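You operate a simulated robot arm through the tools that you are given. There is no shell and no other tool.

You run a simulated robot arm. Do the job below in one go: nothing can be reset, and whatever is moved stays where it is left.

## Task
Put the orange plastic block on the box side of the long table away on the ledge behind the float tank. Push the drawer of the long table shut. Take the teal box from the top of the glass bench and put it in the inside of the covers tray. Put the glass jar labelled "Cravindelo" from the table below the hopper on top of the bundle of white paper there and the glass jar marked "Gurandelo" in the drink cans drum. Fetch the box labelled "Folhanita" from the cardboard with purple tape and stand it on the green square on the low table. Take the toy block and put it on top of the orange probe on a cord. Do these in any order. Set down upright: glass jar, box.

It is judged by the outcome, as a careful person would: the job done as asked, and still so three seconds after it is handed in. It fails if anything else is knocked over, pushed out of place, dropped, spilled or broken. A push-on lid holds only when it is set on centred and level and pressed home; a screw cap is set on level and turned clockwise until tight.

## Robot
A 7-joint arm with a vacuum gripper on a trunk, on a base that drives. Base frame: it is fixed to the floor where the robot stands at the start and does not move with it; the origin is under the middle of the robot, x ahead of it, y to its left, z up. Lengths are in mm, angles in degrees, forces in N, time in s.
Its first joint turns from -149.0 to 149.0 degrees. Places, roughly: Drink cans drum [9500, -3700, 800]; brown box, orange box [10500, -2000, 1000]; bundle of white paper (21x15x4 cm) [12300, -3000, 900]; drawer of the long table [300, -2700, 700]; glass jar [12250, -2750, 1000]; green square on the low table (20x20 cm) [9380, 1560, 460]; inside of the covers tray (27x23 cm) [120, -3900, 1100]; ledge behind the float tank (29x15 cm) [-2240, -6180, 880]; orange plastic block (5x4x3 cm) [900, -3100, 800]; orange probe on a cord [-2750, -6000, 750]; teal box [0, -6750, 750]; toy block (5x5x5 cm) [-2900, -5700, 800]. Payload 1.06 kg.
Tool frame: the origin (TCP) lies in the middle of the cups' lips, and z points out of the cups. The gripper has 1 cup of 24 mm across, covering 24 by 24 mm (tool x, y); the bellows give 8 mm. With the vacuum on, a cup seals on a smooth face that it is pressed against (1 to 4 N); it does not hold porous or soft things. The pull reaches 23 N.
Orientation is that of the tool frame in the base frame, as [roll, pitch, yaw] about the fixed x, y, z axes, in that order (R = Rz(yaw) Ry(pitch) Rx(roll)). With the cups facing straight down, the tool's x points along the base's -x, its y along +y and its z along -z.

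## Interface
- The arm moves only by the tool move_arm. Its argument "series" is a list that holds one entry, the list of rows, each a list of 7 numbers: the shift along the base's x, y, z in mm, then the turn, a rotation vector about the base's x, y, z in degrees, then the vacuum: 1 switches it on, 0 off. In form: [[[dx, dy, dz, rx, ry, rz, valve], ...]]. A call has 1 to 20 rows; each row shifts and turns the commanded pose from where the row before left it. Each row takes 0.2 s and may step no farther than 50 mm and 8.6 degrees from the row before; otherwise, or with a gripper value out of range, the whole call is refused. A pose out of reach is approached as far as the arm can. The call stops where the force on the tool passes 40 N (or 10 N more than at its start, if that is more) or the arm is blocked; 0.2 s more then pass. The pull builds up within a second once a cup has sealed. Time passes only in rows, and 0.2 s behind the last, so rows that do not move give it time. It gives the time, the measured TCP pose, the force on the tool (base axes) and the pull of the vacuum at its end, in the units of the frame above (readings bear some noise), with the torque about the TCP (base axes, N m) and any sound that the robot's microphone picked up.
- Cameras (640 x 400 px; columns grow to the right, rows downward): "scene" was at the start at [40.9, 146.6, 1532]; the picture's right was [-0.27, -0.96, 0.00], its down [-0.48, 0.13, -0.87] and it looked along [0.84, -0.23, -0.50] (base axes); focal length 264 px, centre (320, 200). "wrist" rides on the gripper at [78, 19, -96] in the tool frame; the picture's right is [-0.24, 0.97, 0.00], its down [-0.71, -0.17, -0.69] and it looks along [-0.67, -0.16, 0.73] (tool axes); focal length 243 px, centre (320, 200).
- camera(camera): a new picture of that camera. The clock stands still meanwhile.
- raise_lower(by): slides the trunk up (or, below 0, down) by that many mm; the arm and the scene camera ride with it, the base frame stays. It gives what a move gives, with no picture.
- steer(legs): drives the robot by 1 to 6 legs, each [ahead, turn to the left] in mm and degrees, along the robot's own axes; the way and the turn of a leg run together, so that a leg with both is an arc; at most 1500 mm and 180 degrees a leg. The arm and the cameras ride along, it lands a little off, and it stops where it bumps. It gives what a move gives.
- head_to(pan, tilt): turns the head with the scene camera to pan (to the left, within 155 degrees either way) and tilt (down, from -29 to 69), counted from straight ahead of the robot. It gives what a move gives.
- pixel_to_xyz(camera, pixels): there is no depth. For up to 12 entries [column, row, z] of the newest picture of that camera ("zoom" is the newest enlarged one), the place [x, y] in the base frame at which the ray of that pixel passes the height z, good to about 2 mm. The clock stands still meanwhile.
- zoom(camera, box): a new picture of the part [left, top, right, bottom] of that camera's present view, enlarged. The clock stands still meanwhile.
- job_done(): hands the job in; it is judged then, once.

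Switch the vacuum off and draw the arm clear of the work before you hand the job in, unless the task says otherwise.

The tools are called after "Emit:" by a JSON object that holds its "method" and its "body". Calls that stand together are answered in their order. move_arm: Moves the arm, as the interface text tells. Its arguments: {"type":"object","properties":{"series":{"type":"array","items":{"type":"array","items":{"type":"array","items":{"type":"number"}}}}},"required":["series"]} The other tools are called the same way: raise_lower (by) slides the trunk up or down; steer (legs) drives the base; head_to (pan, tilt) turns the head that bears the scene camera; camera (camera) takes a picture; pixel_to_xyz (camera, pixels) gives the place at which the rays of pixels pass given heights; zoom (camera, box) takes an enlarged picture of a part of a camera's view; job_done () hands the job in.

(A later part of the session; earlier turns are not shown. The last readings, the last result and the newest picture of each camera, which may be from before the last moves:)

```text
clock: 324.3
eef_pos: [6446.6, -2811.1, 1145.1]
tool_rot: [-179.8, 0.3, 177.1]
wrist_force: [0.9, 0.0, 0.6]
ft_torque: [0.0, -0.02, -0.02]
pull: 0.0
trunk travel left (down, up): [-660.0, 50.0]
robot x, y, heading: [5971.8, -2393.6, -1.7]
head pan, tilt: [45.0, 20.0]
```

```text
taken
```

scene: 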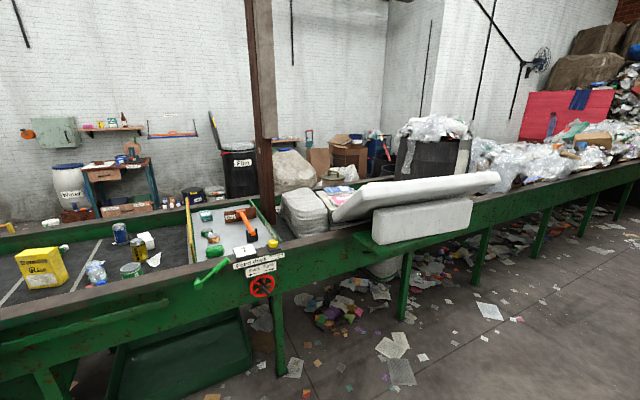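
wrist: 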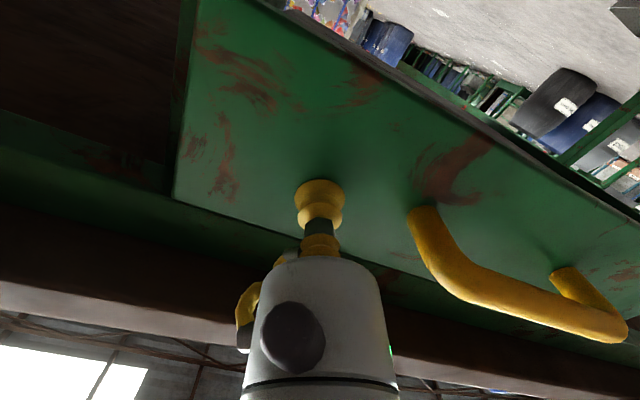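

The conveyor slants toward the far end with the drums row to its right. I drive on along the corridor between them.

Emit:
{"method": "steer", "body": {"legs": [[0, -3.7], [1500, 0], [1300, 0]]}}

Emit:
{"method": "head_to", "body": {"pan": 0, "tilt": 22}}

Emit:
{"method": "camera", "body": {"camera": "scene"}}

Emit:
{"method": "zoom", "body": {"camera": "scene", "box": [180, 60, 480, 260]}}

```text
clock: 338.2
eef_pos: [9192.6, -3026.6, 1146.7]
tool_rot: [-179.8, 0.3, 176.0]
wrist_force: [-0.2, 0.5, -0.9]
ft_torque: [0.03, 0.02, -0.02]
pull: 0.2
trunk travel left (down, up): [-660.0, 50.0]
robot x, y, heading: [8720.7, -2601.9, -3.0]
head pan, tilt: [45.0, 20.0]
```

```text
clock: 339.3
eef_pos: [9190.9, -3026.2, 1145.4]
tool_rot: [-179.9, 0.3, 175.9]
wrist_force: [-0.3, 0.4, -0.2]
ft_torque: [0.0, -0.01, -0.01]
pull: 0.1
trunk travel left (down, up): [-660.0, 50.0]
robot x, y, heading: [8726.7, -2604.3, -2.9]
head pan, tilt: [0.0, 22.0]
```

```text
taken
```

scene: 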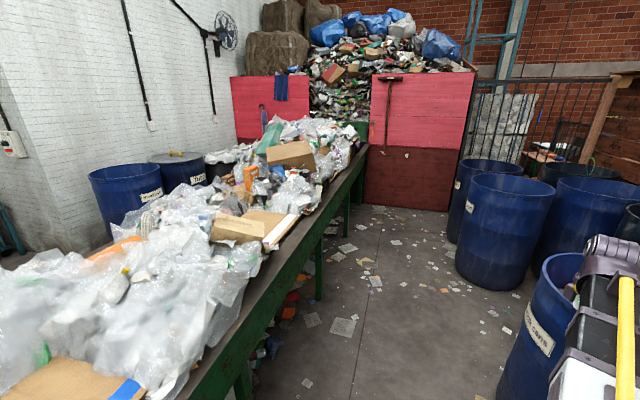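

```text
2.00 times, centred on (330, 160) of scene
```

zoom: 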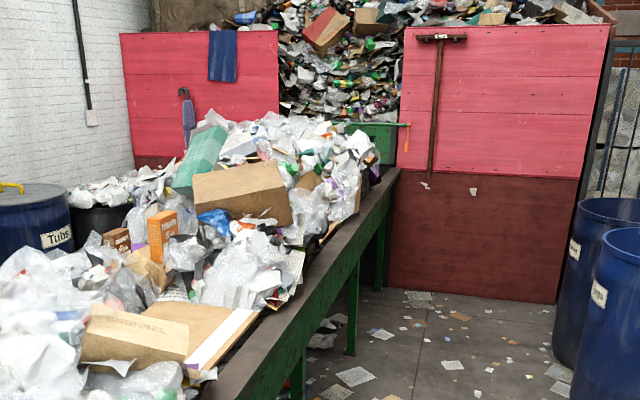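

The conveyor carries trash with a brown and an orange box (≈(240,178),(258,175)) and the hopper at the end. I measure the drums and conveyor edge here.

Emit:
{"method": "pixel_to_xyz", "body": {"camera": "scene", "pixels": [[490, 290, 0], [455, 240, 0], [320, 300, 0], [345, 235, 0], [365, 200, 0], [365, 145, 850], [180, 395, 850], [310, 215, 850], [520, 395, 0], [400, 205, 0], [238, 180, 950], [260, 172, 1000]]}}

Emit:
{"method": "zoom", "body": {"camera": "scene", "box": [430, 140, 640, 400]}}

Emit:
{"method": "zoom", "body": {"camera": "scene", "box": [200, 110, 380, 250]}}

```text
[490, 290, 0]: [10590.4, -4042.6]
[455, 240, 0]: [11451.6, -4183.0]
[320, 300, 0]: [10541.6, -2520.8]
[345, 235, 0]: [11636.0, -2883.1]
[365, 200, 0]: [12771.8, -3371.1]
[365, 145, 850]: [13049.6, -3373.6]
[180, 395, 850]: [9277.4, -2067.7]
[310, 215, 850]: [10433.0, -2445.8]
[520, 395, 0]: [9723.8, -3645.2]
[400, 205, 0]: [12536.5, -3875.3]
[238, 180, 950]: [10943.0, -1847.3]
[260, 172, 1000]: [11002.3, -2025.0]
```

```text
1.54 times, centred on (535, 270) of scene
```

zoom: 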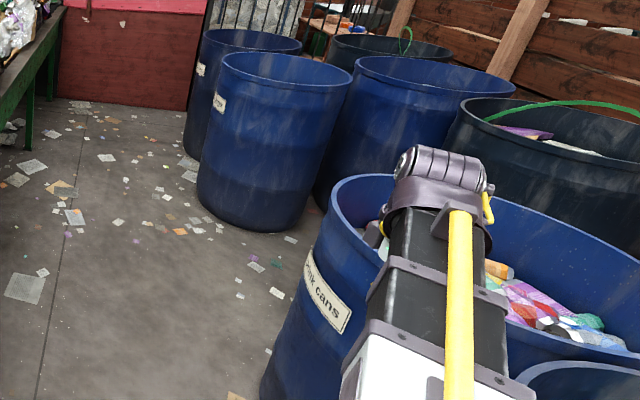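

```text
2.86 times, centred on (290, 180) of scene
```

zoom: 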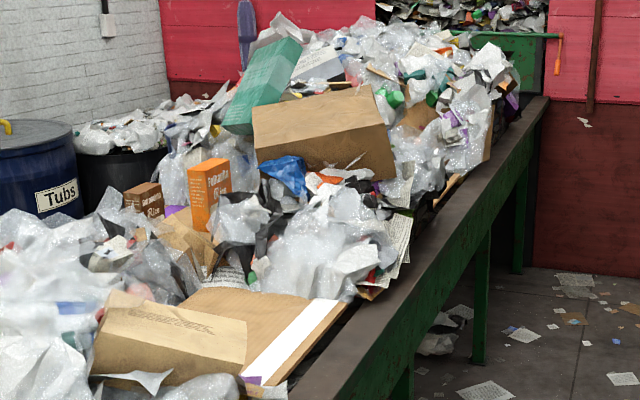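

The conveyor's right edge runs from (9277,-2068) to (13050,-3374). I drive parallel to it toward the hopper end where the jars should be.

Emit:
{"method": "steer", "body": {"legs": [[0, -14.1], [1200, 0], [1200, 0], [800, 0]]}}

Emit:
{"method": "head_to", "body": {"pan": 45, "tilt": 30}}

Emit:
{"method": "camera", "body": {"camera": "scene"}}

```text
clock: 355.8
eef_pos: [12167.0, -3989.9, 1145.0]
tool_rot: [-179.8, 0.3, 162.3]
wrist_force: [0.0, -0.1, 0.1]
ft_torque: [0.01, 0.0, -0.02]
pull: 0.0
trunk travel left (down, up): [-660.0, 50.0]
robot x, y, heading: [11813.3, -3469.1, -16.4]
head pan, tilt: [0.0, 22.0]
```

```text
clock: 356.9
eef_pos: [12168.2, -3989.8, 1145.2]
tool_rot: [-179.7, 0.4, 162.2]
wrist_force: [0.0, 0.4, -0.6]
ft_torque: [0.01, 0.03, -0.04]
pull: 0.1
trunk travel left (down, up): [-660.0, 50.0]
robot x, y, heading: [11813.4, -3469.0, -16.1]
head pan, tilt: [45.0, 30.0]
```

```text
taken
```

scene: 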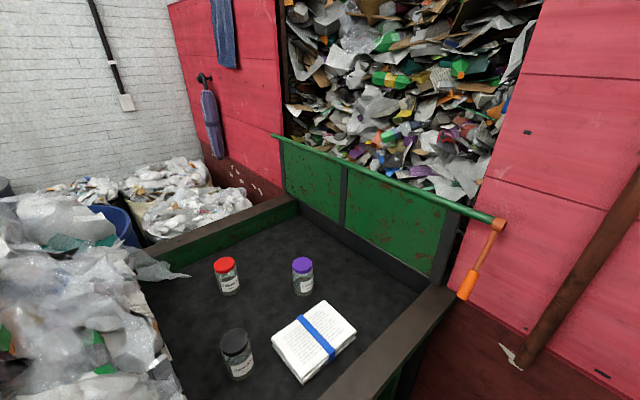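

Three jars (red, purple and black lids) and the paper bundle with a blue band stand on the belt end. I zoom in to read labels.

Emit:
{"method": "zoom", "body": {"camera": "scene", "box": [195, 240, 375, 390]}}

Emit:
{"method": "zoom", "body": {"camera": "scene", "box": [205, 250, 265, 300]}}

Emit:
{"method": "zoom", "body": {"camera": "scene", "box": [275, 250, 335, 300]}}

Emit:
{"method": "zoom", "body": {"camera": "scene", "box": [210, 325, 270, 385]}}

```text
2.67 times, centred on (285, 315) of scene
```

zoom: 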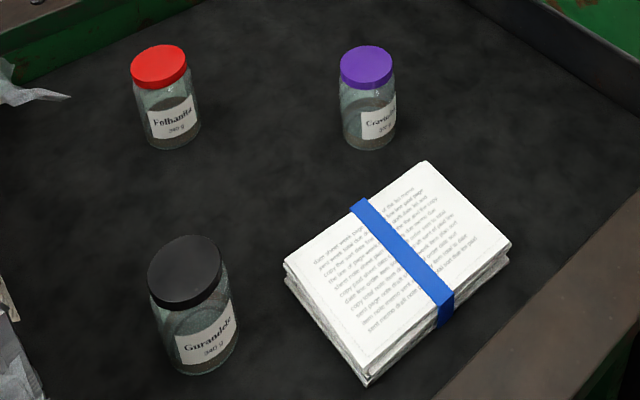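

```text
8.00 times, centred on (235, 275) of scene
```

zoom: 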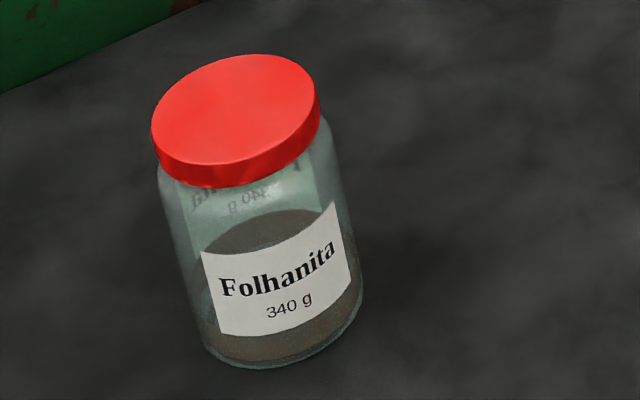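

```text
8.00 times, centred on (305, 275) of scene
```

zoom: 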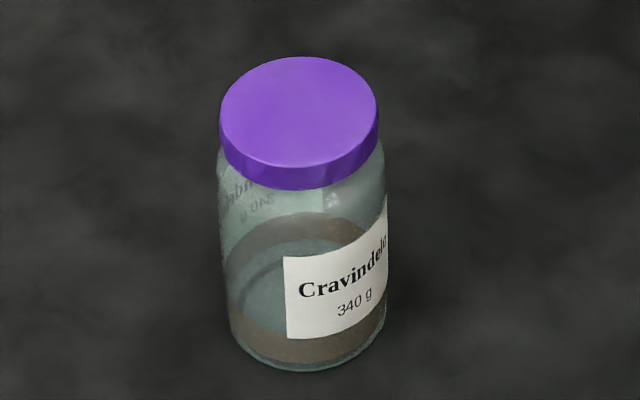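

```text
6.67 times, centred on (240, 355) of scene
```

zoom: 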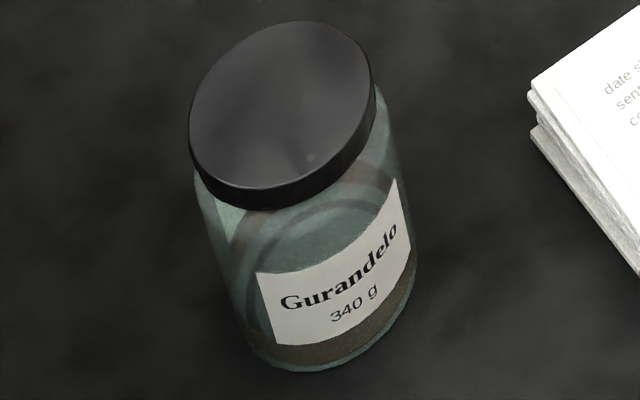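

Cravindelo has the purple lid, Gurandelo the black lid. I measure the jars and bundle.

Emit:
{"method": "pixel_to_xyz", "body": {"camera": "scene", "pixels": [[302.3, 265.1, 950], [302.3, 265.1, 1000], [303, 291, 850], [303, 291, 900], [234.4, 341.3, 950], [234.4, 341.3, 1000], [240, 375, 850], [240, 375, 900], [314, 342, 900], [273, 340, 900], [327, 300, 900], [357, 330, 900]]}}

```text
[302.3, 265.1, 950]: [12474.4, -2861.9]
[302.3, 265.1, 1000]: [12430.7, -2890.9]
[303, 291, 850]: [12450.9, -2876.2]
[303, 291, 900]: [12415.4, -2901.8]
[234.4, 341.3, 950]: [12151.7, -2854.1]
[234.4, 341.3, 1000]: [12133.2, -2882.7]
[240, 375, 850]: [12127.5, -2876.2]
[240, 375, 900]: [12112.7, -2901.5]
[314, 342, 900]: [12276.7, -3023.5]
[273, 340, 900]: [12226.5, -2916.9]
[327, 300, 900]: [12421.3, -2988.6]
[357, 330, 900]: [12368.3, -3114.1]
```

All targets are reachable from here. I turn the base left so the arm points at the purple jar (bearing ≈43°).

Emit:
{"method": "steer", "body": {"legs": [[0, 98]]}}

Emit:
{"method": "head_to", "body": {"pan": -35, "tilt": 38}}

Emit:
{"method": "camera", "body": {"camera": "scene"}}

Emit:
{"method": "camera", "body": {"camera": "wrist"}}

```text
clock: 361.6
eef_pos: [12263.8, -3028.0, 1145.5]
tool_rot: [-179.8, 0.4, -97.8]
wrist_force: [-0.1, -0.2, -0.5]
ft_torque: [0.02, 0.01, 0.02]
pull: 0.1
trunk travel left (down, up): [-660.0, 50.0]
robot x, y, heading: [11807.5, -3473.0, 83.4]
head pan, tilt: [45.0, 30.0]
```

```text
clock: 363.1
eef_pos: [12264.7, -3029.4, 1145.2]
tool_rot: [-179.9, 0.3, -97.9]
wrist_force: [0.6, -0.7, 0.7]
ft_torque: [0.01, -0.03, 0.01]
pull: 0.0
trunk travel left (down, up): [-660.0, 50.0]
robot x, y, heading: [11812.2, -3466.9, 83.3]
head pan, tilt: [-35.0, 38.0]
```

```text
taken
```

scene: 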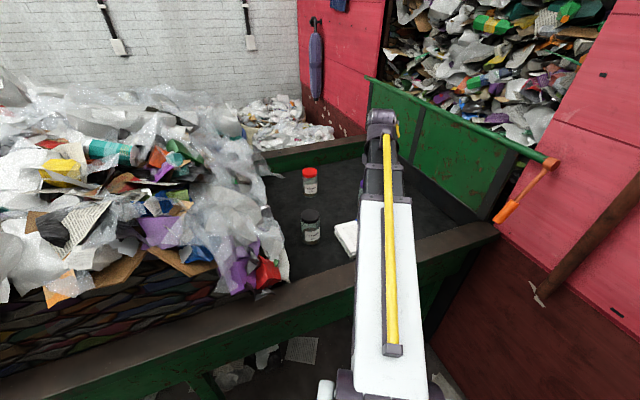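

```text
taken
```

wrist: 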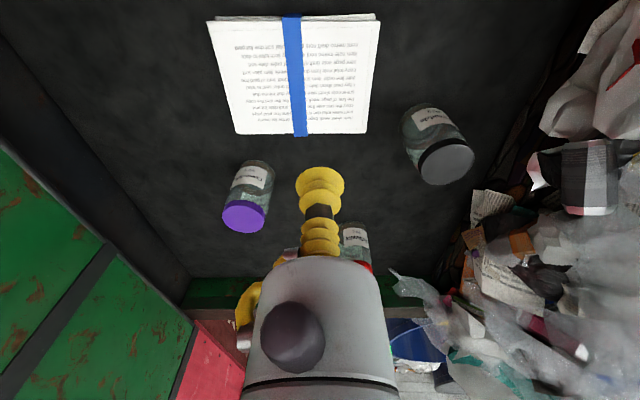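

Both lids are visible in the wrist view. I triangulate them with the earlier rays.

Emit:
{"method": "zoom", "body": {"camera": "wrist", "box": [190, 130, 500, 260]}}

Emit:
{"method": "pixel_to_xyz", "body": {"camera": "wrist", "pixels": [[243.5, 219, 940], [243.5, 219, 970], [243.5, 219, 1000], [447, 161, 940], [447, 161, 970], [447, 161, 1000], [232, 133, 900], [367, 133, 900], [382, 22, 900], [210, 22, 900]]}}

```text
2.06 times, centred on (345, 195) of wrist
```

zoom: 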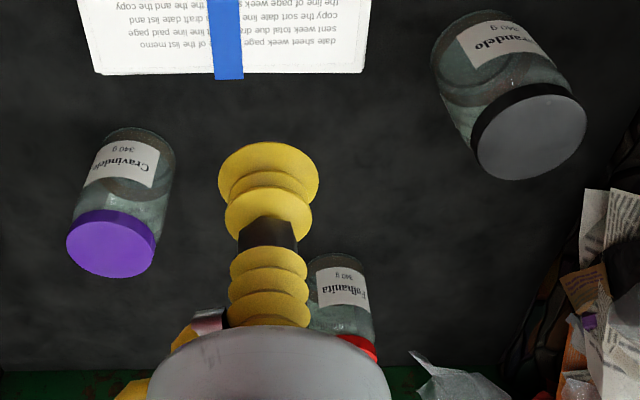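

```text
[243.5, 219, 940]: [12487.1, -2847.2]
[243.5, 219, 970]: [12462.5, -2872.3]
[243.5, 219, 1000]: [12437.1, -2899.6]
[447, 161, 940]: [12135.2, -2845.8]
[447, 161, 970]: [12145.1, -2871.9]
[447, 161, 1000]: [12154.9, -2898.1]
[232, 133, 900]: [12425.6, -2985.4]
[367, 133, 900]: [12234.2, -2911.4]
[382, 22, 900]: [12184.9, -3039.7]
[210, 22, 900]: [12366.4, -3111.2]
```

Lids are at z≈970: Cravindelo ≈(12460,-2873), Gurandelo ≈(12145,-2868); bundle top ≈900, centre (12303,-3012). I move over the purple lid and descend to ~1000.

Emit:
{"method": "move_arm", "body": {"series": [[[32.5, 26, 0, 0, 0, 0, 0], [32.5, 26, 0, 0, 0, 0, 0], [32.5, 26, 0, 0, 0, 0, 0], [32.5, 26, 0, 0, 0, 0, 0], [32.5, 26, 0, 0, 0, 0, 0], [32.5, 26, 0, 0, 0, 0, 0], [0, 0, -45, 0, 0, 0, 0], [0, 0, -45, 0, 0, 0, 0], [0, 0, -50, 0, 0, 0, 0], [0, 0, 0, 0, 0, 0, 0]]]}}

Emit:
{"method": "camera", "body": {"camera": "wrist"}}

Emit:
{"method": "camera", "body": {"camera": "scene"}}

```text
clock: 365.3
eef_pos: [12460.2, -2872.0, 1005.3]
tool_rot: [-179.8, 0.3, -97.8]
wrist_force: [-0.3, 0.6, -0.7]
ft_torque: [-0.01, 0.01, 0.0]
pull: 0.1
trunk travel left (down, up): [-660.0, 50.0]
robot x, y, heading: [11816.6, -3468.3, 83.5]
head pan, tilt: [-35.0, 38.0]
```

```text
taken
```

wrist: 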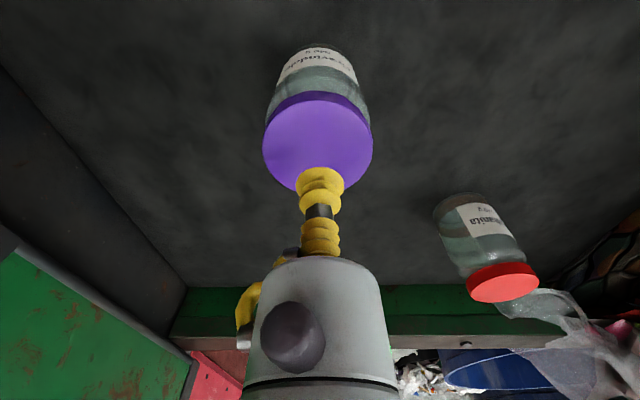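

```text
taken
```

scene: 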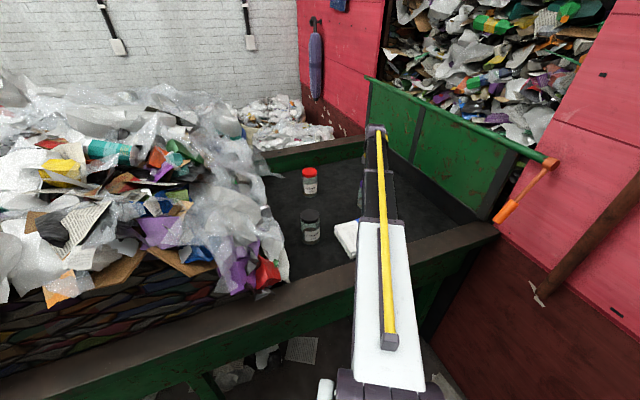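

The cup is centred over the purple lid. I descend with the vacuum on.

Emit:
{"method": "move_arm", "body": {"series": [[[-0.5, -1, -18, 0, 0, 0, 1], [0, 0, -6, 0, 0, 0, 1], [0, 0, -4, 0, 0, 0, 1], [0, 0, -3, 0, 0, 0, 1], [0, 0, 0, 0, 0, 0, 1]]]}}

```text
clock: 366.5
eef_pos: [12458.9, -2874.3, 973.8]
tool_rot: [-179.8, 0.3, -97.8]
wrist_force: [0.1, 0.0, -2.6]
ft_torque: [-0.01, 0.0, 0.04]
pull: 23.4
trunk travel left (down, up): [-660.0, 50.0]
robot x, y, heading: [11809.2, -3467.0, 83.6]
head pan, tilt: [-35.0, 38.0]
```

Sealed (23.4 N). I lift the jar and carry it over the east half of the bundle.

Emit:
{"method": "move_arm", "body": {"series": [[[0, 0, 10, 0, 0, 0, 1], [0, 0, 30, 0, 0, 0, 1], [0, 0, 45, 0, 0, 0, 1], [0, 0, 35, 0, 0, 0, 1], [-22, -31, 0, 0, 0, 0, 1], [-22, -31, 0, 0, 0, 0, 1], [-22, -31, 0, 0, 0, 0, 1], [-22, -31, 0, 0, 0, 0, 1], [-21, -32, 0, 0, 0, 0, 1], [0, 0, 0, 0, 0, 0, 1]]]}}

Emit:
{"method": "camera", "body": {"camera": "wrist"}}

Emit:
{"method": "camera", "body": {"camera": "scene"}}

```text
clock: 368.7
eef_pos: [12349.6, -3030.1, 1093.9]
tool_rot: [-179.8, 0.2, -97.8]
wrist_force: [-1.0, 0.1, -1.9]
ft_torque: [-0.04, 0.02, 0.01]
pull: 23.0
trunk travel left (down, up): [-660.0, 50.0]
robot x, y, heading: [11810.0, -3467.7, 83.4]
head pan, tilt: [-35.0, 38.0]
```

```text
taken
```

wrist: 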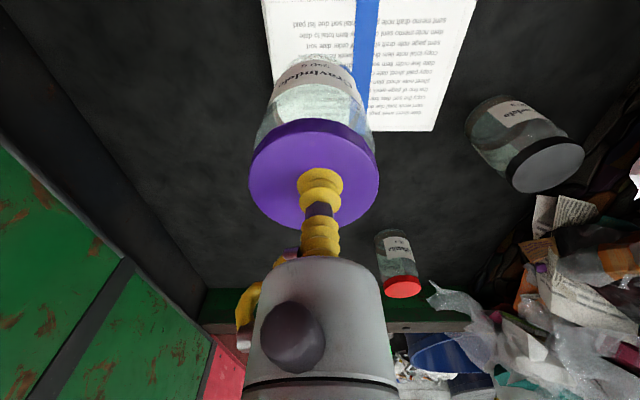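

```text
taken
```

scene: 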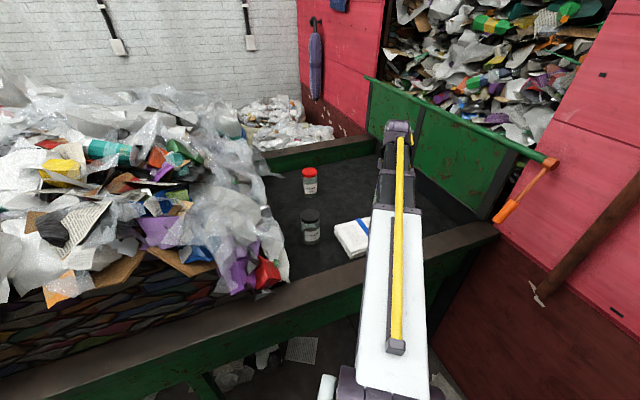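

I verify the bundle geometry from this view before lowering.

Emit:
{"method": "pixel_to_xyz", "body": {"camera": "wrist", "pixels": [[433, 131, 900], [272, 75, 900], [263, 5, 900], [365, 60, 900], [355, 60, 900], [478, 3, 900]]}}

```text
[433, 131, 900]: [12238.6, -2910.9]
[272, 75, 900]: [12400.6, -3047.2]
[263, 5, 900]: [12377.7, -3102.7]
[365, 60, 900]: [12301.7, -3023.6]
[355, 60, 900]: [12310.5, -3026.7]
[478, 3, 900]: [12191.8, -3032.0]
```

The east half's centre is ≈(12355,-3032). I lower to near contact.

Emit:
{"method": "move_arm", "body": {"series": [[[5, -2, -30, 0, 0, 0, 1], [0, 0, -30, 0, 0, 0, 1], [0, 0, -8, 0, 0, 0, 1], [0, 0, 0, 0, 0, 0, 1]]]}}

Emit:
{"method": "camera", "body": {"camera": "wrist"}}

```text
clock: 369.7
eef_pos: [12352.9, -3030.7, 1026.0]
tool_rot: [-179.9, 0.3, -97.8]
wrist_force: [-0.9, -0.4, -3.0]
ft_torque: [-0.01, 0.02, -0.03]
pull: 22.9
trunk travel left (down, up): [-660.0, 50.0]
robot x, y, heading: [11812.1, -3466.9, 83.5]
head pan, tilt: [-35.0, 38.0]
```

```text
taken
```

wrist: 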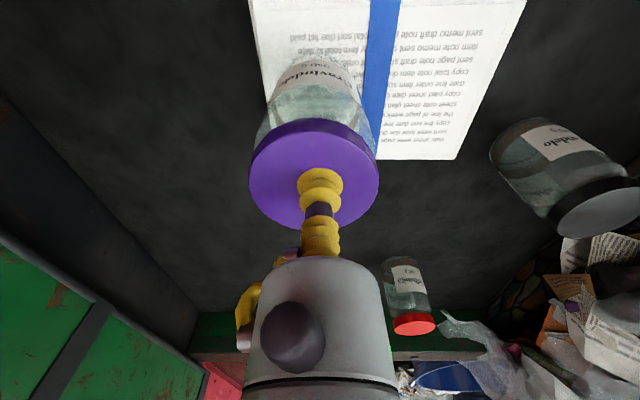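

The jar hangs over the east half beside the band. Stepping down.

Emit:
{"method": "move_arm", "body": {"series": [[[1, -1, -3, 0, 0, 0, 1], [0, 0, -3, 0, 0, 0, 1], [0, 0, -2, 0, 0, 0, 1], [0, 0, 0, 0, 0, 0, 1]]]}}

```text
clock: 370.7
eef_pos: [12355.9, -3032.1, 1018.3]
tool_rot: [-179.8, 0.3, -97.8]
wrist_force: [-0.3, 0.4, -2.4]
ft_torque: [0.02, 0.03, 0.05]
pull: 23.2
trunk travel left (down, up): [-660.0, 50.0]
robot x, y, heading: [11809.7, -3466.2, 83.5]
head pan, tilt: [-35.0, 38.0]
```

Emit:
{"method": "move_arm", "body": {"series": [[[0, 0, -2, 0, 0, 0, 1], [0, 0, -2, 0, 0, 0, 1], [0, 0, 0, 0, 0, 0, 1]]]}}

```text
clock: 371.5
eef_pos: [12355.5, -3031.8, 1012.9]
tool_rot: [-179.8, 0.3, -97.8]
wrist_force: [0.2, -0.3, -1.8]
ft_torque: [-0.01, 0.01, -0.02]
pull: 23.1
trunk travel left (down, up): [-660.0, 50.0]
robot x, y, heading: [11814.4, -3474.0, 83.3]
head pan, tilt: [-35.0, 38.0]
```

Emit:
{"method": "move_arm", "body": {"series": [[[0, 0, -1.5, 0, 0, 0, 1], [0, 0, -1.5, 0, 0, 0, 1], [0, 0, 0, 0, 0, 0, 1]]]}}

```text
clock: 372.3
eef_pos: [12356.1, -3032.7, 1010.8]
tool_rot: [-179.9, 0.3, -97.7]
wrist_force: [0.1, 2.1, 11.9]
ft_torque: [-0.02, 0.02, 0.03]
pull: 23.3
trunk travel left (down, up): [-660.0, 50.0]
robot x, y, heading: [11812.5, -3469.6, 83.4]
head pan, tilt: [-35.0, 38.0]
```

Contact (11.9 N). I ease up a touch, release, wait and lift.

Emit:
{"method": "move_arm", "body": {"series": [[[0, 0, 1.5, 0, 0, 0, 1], [0, 0, 0, 0, 0, 0, 0], [0, 0, 0, 0, 0, 0, 0], [0, 0, 0, 0, 0, 0, 0], [0, 0, 0, 0, 0, 0, 0], [0, 0, 0, 0, 0, 0, 0], [0, 0, 3, 0, 0, 0, 0], [0, 0, 8, 0, 0, 0, 0], [0, 0, 30, 0, 0, 0, 0], [0, 0, 45, 0, 0, 0, 0], [0, 0, 0, 0, 0, 0, 0]]]}}

Emit:
{"method": "camera", "body": {"camera": "wrist"}}

Emit:
{"method": "camera", "body": {"camera": "scene"}}

```text
clock: 374.7
eef_pos: [12358.9, -3036.0, 1097.6]
tool_rot: [-179.8, 0.3, -97.7]
wrist_force: [0.7, -0.8, 0.3]
ft_torque: [-0.03, 0.03, -0.02]
pull: 0.0
trunk travel left (down, up): [-660.0, 50.0]
robot x, y, heading: [11811.1, -3471.8, 83.3]
head pan, tilt: [-35.0, 38.0]
```

```text
taken
```

wrist: 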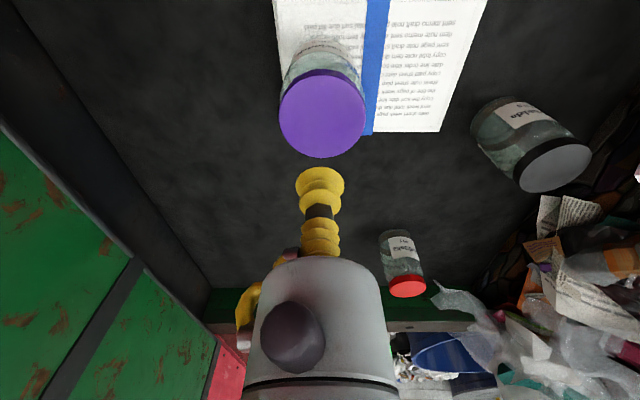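

```text
taken
```

scene: 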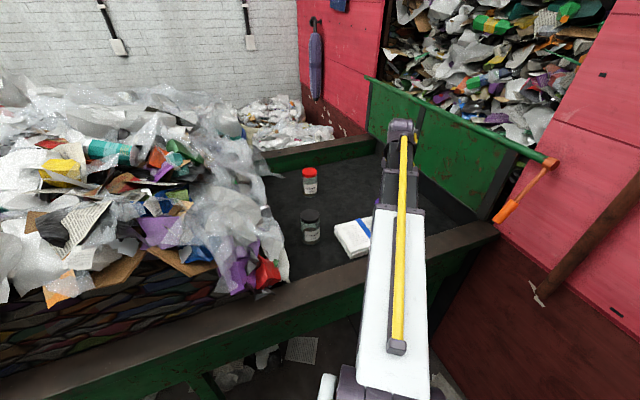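

The Cravindelo jar stands upright on the bundle. Next I move over the black-lidded Gurandelo jar.

Emit:
{"method": "move_arm", "body": {"series": [[[-35.7, 28, 0, 0, 0, 0, 0], [-35.7, 28, 0, 0, 0, 0, 0], [-35.7, 28, 0, 0, 0, 0, 0], [-35.7, 28, 0, 0, 0, 0, 0], [-35.7, 28, 0, 0, 0, 0, 0], [-35.7, 28, 0, 0, 0, 0, 0], [0, 0, -40, 0, 0, 0, 0], [0, 0, 0, 0, 0, 0, 0]]]}}

Emit:
{"method": "camera", "body": {"camera": "wrist"}}

Emit:
{"method": "camera", "body": {"camera": "scene"}}

```text
clock: 376.5
eef_pos: [12142.6, -2864.9, 1058.1]
tool_rot: [-179.8, 0.3, -97.9]
wrist_force: [-0.6, 0.2, 0.3]
ft_torque: [0.0, 0.04, 0.0]
pull: 0.1
trunk travel left (down, up): [-660.0, 50.0]
robot x, y, heading: [11806.4, -3469.7, 83.2]
head pan, tilt: [-35.0, 38.0]
```

```text
taken
```

wrist: 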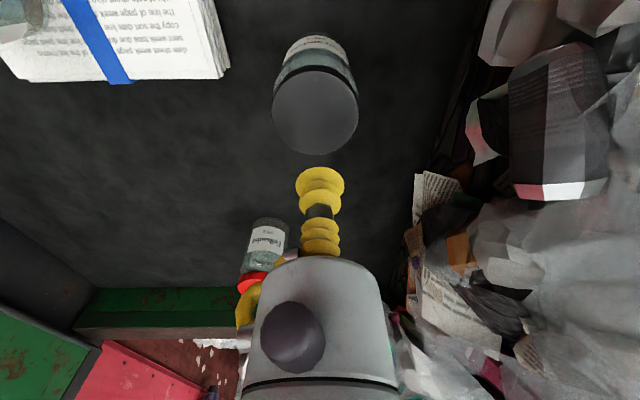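

```text
taken
```

scene: 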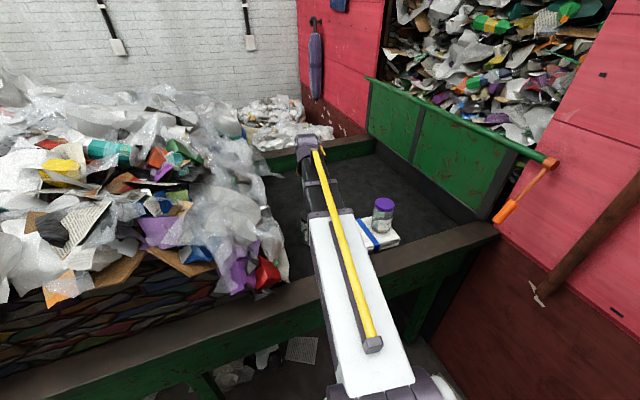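

I refine the black lid's centre.

Emit:
{"method": "zoom", "body": {"camera": "wrist", "box": [250, 20, 390, 170]}}

Emit:
{"method": "pixel_to_xyz", "body": {"camera": "wrist", "pixels": [[315, 112, 975], [273, 105, 975], [359, 105, 975], [316, 153, 975], [315, 112, 965]]}}

```text
2.67 times, centred on (320, 95) of wrist
```

zoom: 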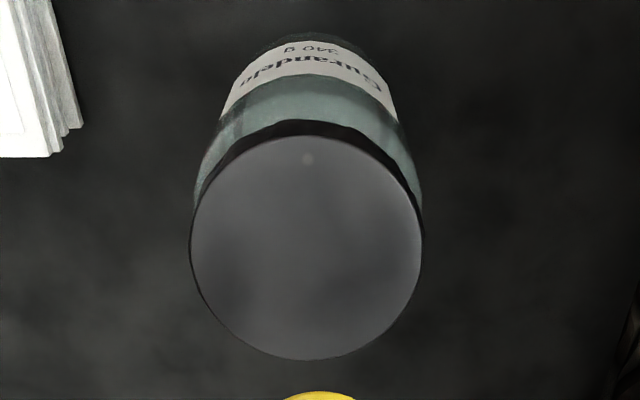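

```text
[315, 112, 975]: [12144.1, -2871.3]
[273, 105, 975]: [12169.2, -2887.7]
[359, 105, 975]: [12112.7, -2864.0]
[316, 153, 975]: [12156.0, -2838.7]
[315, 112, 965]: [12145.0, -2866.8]
```

Lid centre ≈(12144.5,-2870). I shift and descend with vacuum.

Emit:
{"method": "move_arm", "body": {"series": [[[2, -4.5, -35, 0, 0, 0, 1], [0, 0, -32, 0, 0, 0, 1], [0, 0, -9, 0, 0, 0, 1], [0, 0, -4, 0, 0, 0, 1], [0, 0, -3, 0, 0, 0, 1], [0, 0, 0, 0, 0, 0, 1]]]}}

```text
clock: 377.9
eef_pos: [12143.7, -2869.9, 976.0]
tool_rot: [-179.8, 0.2, -97.9]
wrist_force: [-0.4, -0.4, -1.5]
ft_torque: [-0.01, -0.02, 0.0]
pull: 23.2
trunk travel left (down, up): [-660.0, 50.0]
robot x, y, heading: [11810.9, -3466.2, 83.3]
head pan, tilt: [-35.0, 38.0]
```

Sealed (23.2 N). I lift the Gurandelo jar and retract the arm.

Emit:
{"method": "move_arm", "body": {"series": [[[0, 0, 10, 0, 0, 0, 1], [0, 0, 40, 0, 0, 0, 1], [0, 0, 45, 0, 0, 0, 1], [0, 0, 45, 0, 0, 0, 1], [0, 0, 40, 0, 0, 0, 1], [-15, -32, 0, 0, 0, 0, 1], [-15, -32, 0, 0, 0, 0, 1], [0, 0, 0, 0, 0, 0, 1]]]}}

Emit:
{"method": "camera", "body": {"camera": "wrist"}}

Emit:
{"method": "camera", "body": {"camera": "scene"}}

```text
clock: 379.7
eef_pos: [12117.8, -2935.9, 1154.0]
tool_rot: [-179.8, 0.3, -97.9]
wrist_force: [-0.4, -0.1, -1.8]
ft_torque: [-0.02, 0.02, 0.0]
pull: 23.1
trunk travel left (down, up): [-660.0, 50.0]
robot x, y, heading: [11808.7, -3466.7, 83.5]
head pan, tilt: [-35.0, 38.0]
```

```text
taken
```

wrist: 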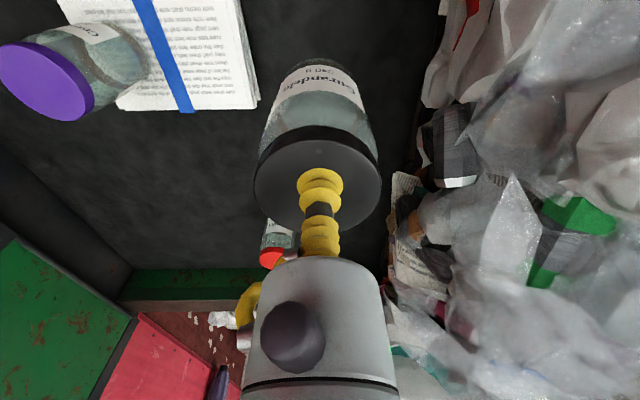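

```text
taken
```

scene: 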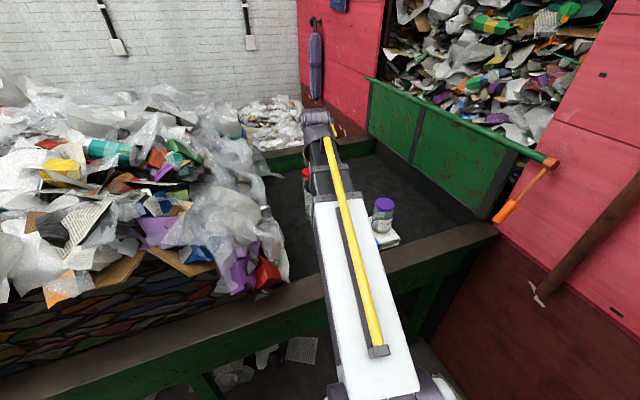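

I back off from the conveyor before turning, then drive back along the corridor to the drink cans drum.

Emit:
{"method": "steer", "body": {"legs": [[-250, 0], [0, 75.2], [1000, 0], [900, 0]]}}

Emit:
{"method": "head_to", "body": {"pan": 70, "tilt": 35}}

Emit:
{"method": "camera", "body": {"camera": "scene"}}

```text
clock: 393.7
eef_pos: [9617.1, -2550.4, 1154.0]
tool_rot: [-179.8, 0.3, -23.4]
wrist_force: [-0.9, 0.1, -1.8]
ft_torque: [-0.04, 0.01, -0.01]
pull: 22.9
trunk travel left (down, up): [-660.0, 50.0]
robot x, y, heading: [10048.9, -2990.5, 158.1]
head pan, tilt: [-35.0, 38.0]
```

```text
clock: 395.5
eef_pos: [9618.5, -2549.5, 1153.7]
tool_rot: [-179.8, 0.3, -23.4]
wrist_force: [0.0, -0.3, -2.1]
ft_torque: [0.01, 0.0, 0.0]
pull: 22.8
trunk travel left (down, up): [-660.0, 50.0]
robot x, y, heading: [10051.7, -2986.7, 158.1]
head pan, tilt: [70.0, 35.0]
```

```text
taken
```

scene: 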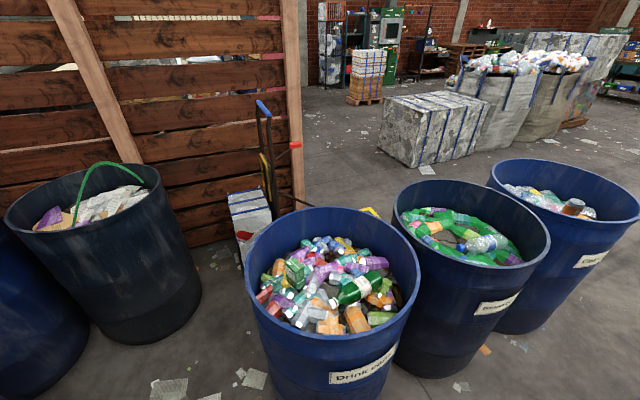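

The "Drink cans" drum is right here. I zoom in and measure its rim and the filling.

Emit:
{"method": "zoom", "body": {"camera": "scene", "box": [235, 195, 435, 395]}}

Emit:
{"method": "pixel_to_xyz", "body": {"camera": "scene", "pixels": [[332, 207, 900], [247, 262, 900], [419, 262, 900], [330, 345, 900], [332, 207, 950], [247, 262, 950], [419, 262, 950], [330, 345, 950], [325, 285, 800], [340, 395, 0]]}}

```text
2.00 times, centred on (335, 295) of scene
```

zoom: 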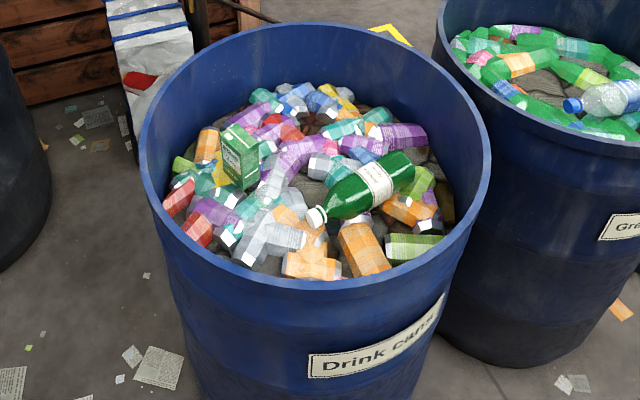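

```text
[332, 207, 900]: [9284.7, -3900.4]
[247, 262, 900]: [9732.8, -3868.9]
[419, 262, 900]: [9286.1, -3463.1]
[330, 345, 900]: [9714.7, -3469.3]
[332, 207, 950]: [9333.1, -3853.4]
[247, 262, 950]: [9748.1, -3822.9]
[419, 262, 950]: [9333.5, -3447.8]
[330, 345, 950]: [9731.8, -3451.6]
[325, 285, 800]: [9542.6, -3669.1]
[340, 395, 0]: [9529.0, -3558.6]
```

The drum's centre is ≈(9505,-3685), rim ≈900, filling ≈790. I turn left to bring the jar toward it.

Emit:
{"method": "steer", "body": {"legs": [[0, 97]]}}

Emit:
{"method": "head_to", "body": {"pan": -15, "tilt": 45}}

Emit:
{"method": "camera", "body": {"camera": "scene"}}

Emit:
{"method": "camera", "body": {"camera": "wrist"}}

```text
clock: 400.0
eef_pos: [9662.7, -3465.1, 1154.5]
tool_rot: [-179.8, 0.3, 72.8]
wrist_force: [0.8, 0.7, -1.7]
ft_torque: [0.02, 0.0, -0.02]
pull: 23.6
trunk travel left (down, up): [-660.0, 50.0]
robot x, y, heading: [10050.0, -2988.0, -105.9]
head pan, tilt: [70.0, 35.0]
```

```text
clock: 401.6
eef_pos: [9662.7, -3466.8, 1154.0]
tool_rot: [-179.8, 0.2, 72.8]
wrist_force: [-0.8, -0.6, -1.4]
ft_torque: [0.0, 0.0, 0.05]
pull: 23.0
trunk travel left (down, up): [-660.0, 50.0]
robot x, y, heading: [10049.5, -2989.4, -105.9]
head pan, tilt: [-15.0, 45.0]
```

```text
taken
```

scene: 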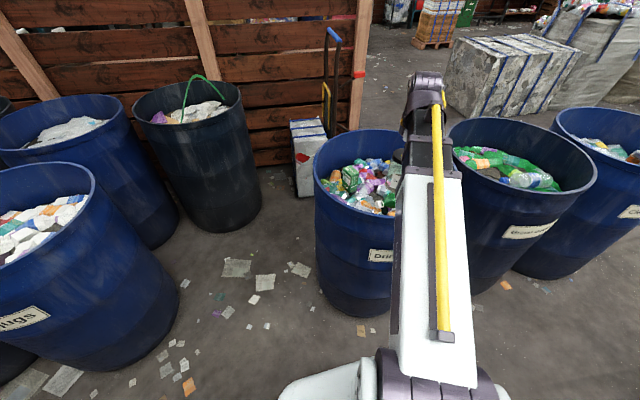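

```text
taken
```

wrist: 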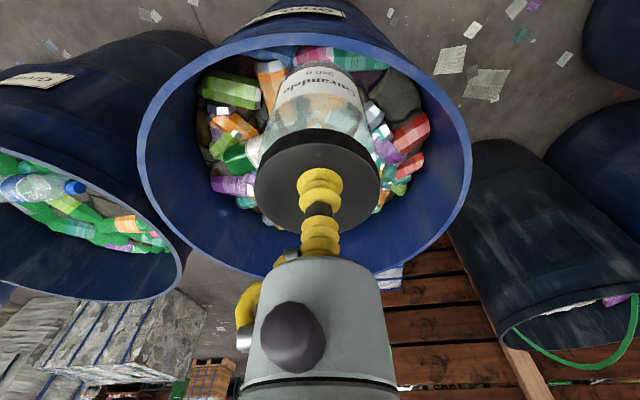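

I zoom on the drum's filling from the scene camera to choose a level spot.

Emit:
{"method": "zoom", "body": {"camera": "scene", "box": [305, 120, 445, 230]}}

Emit:
{"method": "zoom", "body": {"camera": "wrist", "box": [160, 20, 480, 260]}}

```text
3.64 times, centred on (375, 175) of scene
```

zoom: 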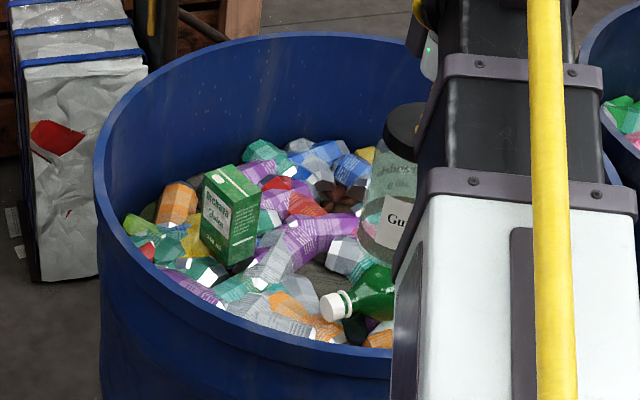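

```text
1.67 times, centred on (320, 140) of wrist
```

zoom: 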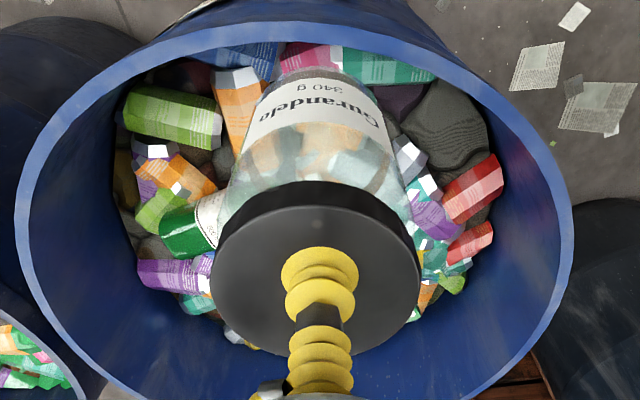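

A green carton and a green bottle are loose items in the drum. I locate them to choose a free spot.

Emit:
{"method": "pixel_to_xyz", "body": {"camera": "scene", "pixels": [[350.3, 166, 880], [347, 192, 800], [379, 204, 820], [391, 200, 820], [330, 200, 800], [372, 165, 800], [385, 170, 800], [365, 190, 800]]}}

Emit:
{"method": "pixel_to_xyz", "body": {"camera": "wrist", "pixels": [[245, 157, 820], [220, 90, 810], [400, 75, 800], [410, 130, 800], [390, 190, 800], [275, 195, 800], [225, 185, 800], [310, 60, 800]]}}

```text
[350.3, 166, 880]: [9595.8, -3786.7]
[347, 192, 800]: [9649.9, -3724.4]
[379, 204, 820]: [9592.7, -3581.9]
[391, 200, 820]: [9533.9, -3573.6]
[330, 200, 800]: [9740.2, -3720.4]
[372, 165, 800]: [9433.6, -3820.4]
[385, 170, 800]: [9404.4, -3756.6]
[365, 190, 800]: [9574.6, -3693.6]
```

```text
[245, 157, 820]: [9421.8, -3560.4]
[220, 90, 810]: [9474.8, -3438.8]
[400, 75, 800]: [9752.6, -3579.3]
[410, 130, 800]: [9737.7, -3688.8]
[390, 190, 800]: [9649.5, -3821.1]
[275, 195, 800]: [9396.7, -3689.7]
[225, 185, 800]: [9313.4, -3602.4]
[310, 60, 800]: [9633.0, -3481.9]
```

I choose the free spot at ≈(9475,-3718), clear of the carton and bottle. I move there at height.

Emit:
{"method": "move_arm", "body": {"series": [[[-26.8, -35.9, 0, 0, 0, 0, 1], [-26.8, -35.9, 0, 0, 0, 0, 1], [-26.8, -35.9, 0, 0, 0, 0, 1], [-26.8, -35.9, 0, 0, 0, 0, 1], [-26.8, -35.9, 0, 0, 0, 0, 1], [-26.8, -35.9, 0, 0, 0, 0, 1], [-26.8, -35.9, 0, 0, 0, 0, 1], [0, 0, 0, 0, 0, 0, 1]]]}}

Emit:
{"method": "camera", "body": {"camera": "wrist"}}

Emit:
{"method": "camera", "body": {"camera": "scene"}}

Emit:
{"method": "zoom", "body": {"camera": "scene", "box": [305, 60, 445, 230]}}

```text
clock: 403.4
eef_pos: [9473.2, -3718.9, 1154.8]
tool_rot: [-179.8, 0.3, 72.8]
wrist_force: [0.3, -0.3, -2.1]
ft_torque: [0.01, 0.0, 0.0]
pull: 23.1
trunk travel left (down, up): [-660.0, 50.0]
robot x, y, heading: [10048.3, -2990.6, -105.8]
head pan, tilt: [-15.0, 45.0]
```

```text
taken
```

wrist: 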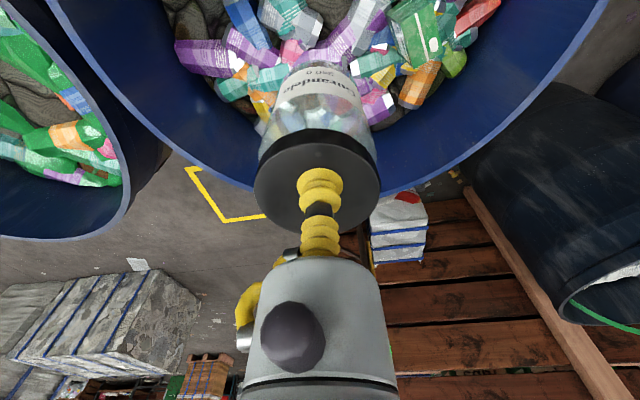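

```text
taken
```

scene: 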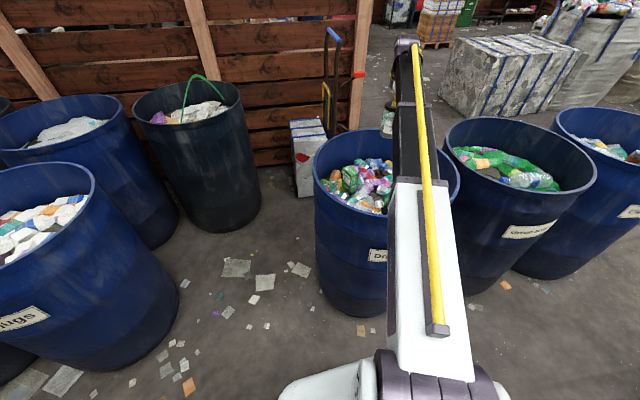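

```text
2.35 times, centred on (375, 145) of scene
```

zoom: 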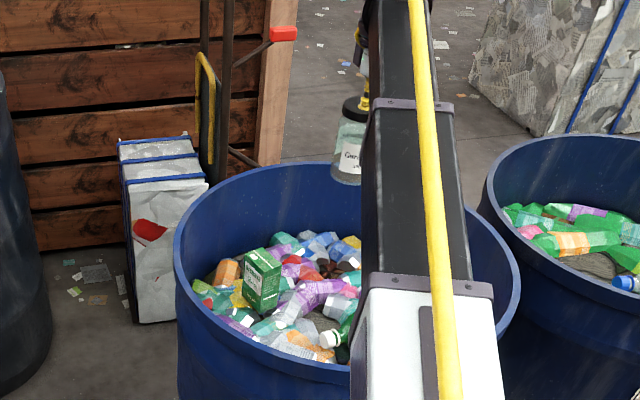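

The jar is above the free spot. I lower into the drum to TCP≈960 and look again.

Emit:
{"method": "move_arm", "body": {"series": [[[0, 0, -45, 0, 0, 0, 1], [0, 0, -45, 0, 0, 0, 1], [0, 0, -45, 0, 0, 0, 1], [0, 0, -35, 0, 0, 0, 1], [0, 0, -20, 0, 0, 0, 1], [0, 0, 0, 0, 0, 0, 1]]]}}

Emit:
{"method": "camera", "body": {"camera": "wrist"}}

Emit:
{"method": "zoom", "body": {"camera": "scene", "box": [305, 60, 445, 230]}}

```text
clock: 404.8
eef_pos: [9473.9, -3720.5, 966.7]
tool_rot: [-179.7, 0.4, 72.8]
wrist_force: [0.3, -0.1, -2.6]
ft_torque: [0.04, -0.01, -0.02]
pull: 22.8
trunk travel left (down, up): [-660.0, 50.0]
robot x, y, heading: [10047.1, -2992.6, -106.0]
head pan, tilt: [-15.0, 45.0]
```

```text
taken
```

wrist: 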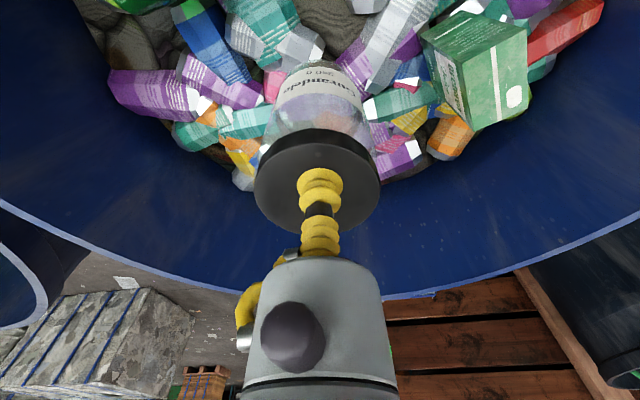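

```text
2.35 times, centred on (375, 145) of scene
```

zoom: 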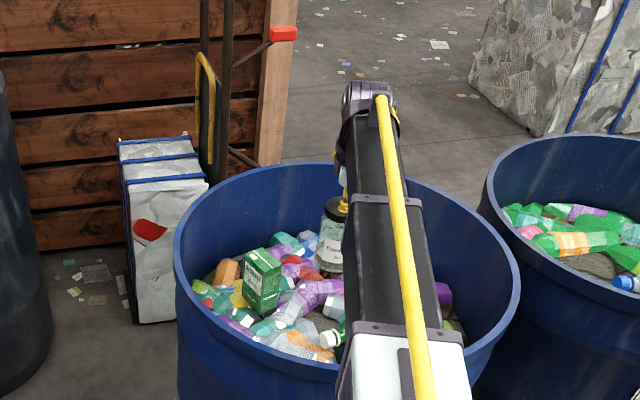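

The jar is among the contents but not touching. I keep lowering in small steps watching the force.

Emit:
{"method": "move_arm", "body": {"series": [[[0, 0, -8, 0, 0, 0, 1], [0, 0, -6, 0, 0, 0, 1], [0, 0, -6, 0, 0, 0, 1], [0, 0, 0, 0, 0, 0, 1]]]}}

Emit:
{"method": "move_arm", "body": {"series": [[[0, 0, -4, 0, 0, 0, 1], [0, 0, -4, 0, 0, 0, 1], [0, 0, 0, 0, 0, 0, 1]]]}}

```text
clock: 405.8
eef_pos: [9473.8, -3718.3, 944.9]
tool_rot: [-179.8, 0.2, 72.9]
wrist_force: [0.9, -0.4, -2.2]
ft_torque: [0.03, -0.01, 0.01]
pull: 23.0
trunk travel left (down, up): [-660.0, 50.0]
robot x, y, heading: [10049.5, -2989.7, -106.0]
head pan, tilt: [-15.0, 45.0]
```

```text
clock: 406.6
eef_pos: [9474.7, -3718.6, 937.1]
tool_rot: [-179.7, 0.3, 72.7]
wrist_force: [-0.7, -0.5, -1.1]
ft_torque: [-0.03, -0.01, -0.01]
pull: 22.7
trunk travel left (down, up): [-660.0, 50.0]
robot x, y, heading: [10050.4, -2989.6, -105.9]
head pan, tilt: [-15.0, 45.0]
```

Emit:
{"method": "move_arm", "body": {"series": [[[0, 0, -3, 0, 0, 0, 1], [0, 0, -3, 0, 0, 0, 1], [0, 0, 0, 0, 0, 0, 1]]]}}

Emit:
{"method": "camera", "body": {"camera": "wrist"}}

Emit:
{"method": "zoom", "body": {"camera": "scene", "box": [340, 120, 420, 210]}}

```text
clock: 407.4
eef_pos: [9474.7, -3717.1, 930.3]
tool_rot: [-179.8, 0.3, 72.8]
wrist_force: [-0.2, 0.2, -1.9]
ft_torque: [0.04, 0.0, 0.03]
pull: 22.9
trunk travel left (down, up): [-660.0, 50.0]
robot x, y, heading: [10051.1, -2985.3, -105.8]
head pan, tilt: [-15.0, 45.0]
```

```text
taken
```

wrist: 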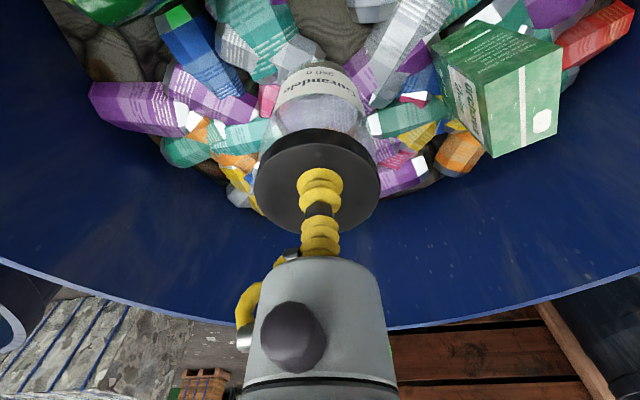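

```text
4.44 times, centred on (380, 165) of scene
```

zoom: 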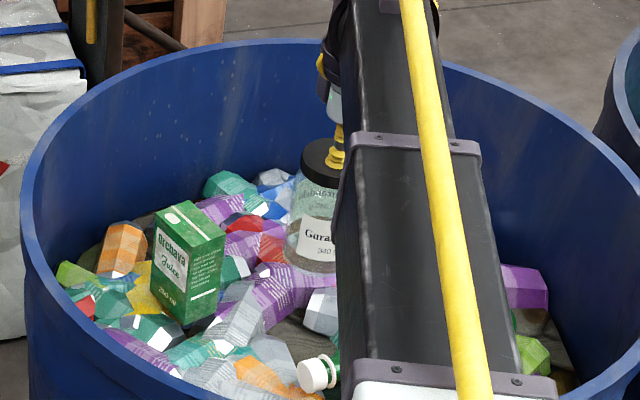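

Still no contact; I continue lowering in small steps.

Emit:
{"method": "move_arm", "body": {"series": [[[0, 0, -3, 0, 0, 0, 1], [0, 0, -3, 0, 0, 0, 1], [0, 0, 0, 0, 0, 0, 1]]]}}

Emit:
{"method": "move_arm", "body": {"series": [[[0, 0, -3, 0, 0, 0, 1], [0, 0, -2, 0, 0, 0, 1], [0, 0, 0, 0, 0, 0, 1]]]}}

```text
clock: 408.2
eef_pos: [9475.1, -3716.3, 923.4]
tool_rot: [-179.8, 0.2, 72.8]
wrist_force: [-0.4, -0.4, -2.7]
ft_torque: [0.0, -0.03, -0.01]
pull: 22.5
trunk travel left (down, up): [-660.0, 50.0]
robot x, y, heading: [10050.6, -2992.2, -105.9]
head pan, tilt: [-15.0, 45.0]
```

```text
clock: 409.0
eef_pos: [9474.9, -3717.0, 918.9]
tool_rot: [-179.8, 0.3, 72.8]
wrist_force: [0.2, -0.8, -2.7]
ft_torque: [0.04, 0.02, 0.0]
pull: 22.7
trunk travel left (down, up): [-660.0, 50.0]
robot x, y, heading: [10046.7, -2989.8, -105.8]
head pan, tilt: [-15.0, 45.0]
```

Emit:
{"method": "move_arm", "body": {"series": [[[0, 0, -2.5, 0, 0, 0, 1], [0, 0, -2.5, 0, 0, 0, 1], [0, 0, 0, 0, 0, 0, 1]]]}}

Emit:
{"method": "move_arm", "body": {"series": [[[0, 0, -2.5, 0, 0, 0, 1], [0, 0, -2.5, 0, 0, 0, 1], [0, 0, 0, 0, 0, 0, 1]]]}}

```text
clock: 409.8
eef_pos: [9475.1, -3718.0, 913.9]
tool_rot: [-179.7, 0.3, 72.8]
wrist_force: [0.2, 0.7, -2.2]
ft_torque: [0.0, 0.01, 0.0]
pull: 22.6
trunk travel left (down, up): [-660.0, 50.0]
robot x, y, heading: [10052.0, -2986.5, -105.9]
head pan, tilt: [-15.0, 45.0]
```

```text
clock: 410.6
eef_pos: [9477.0, -3717.3, 909.7]
tool_rot: [-179.9, 0.2, 72.7]
wrist_force: [1.2, 0.2, -1.9]
ft_torque: [-0.01, -0.02, 0.0]
pull: 22.7
trunk travel left (down, up): [-660.0, 50.0]
robot x, y, heading: [10050.4, -2990.4, -105.9]
head pan, tilt: [-15.0, 45.0]
```

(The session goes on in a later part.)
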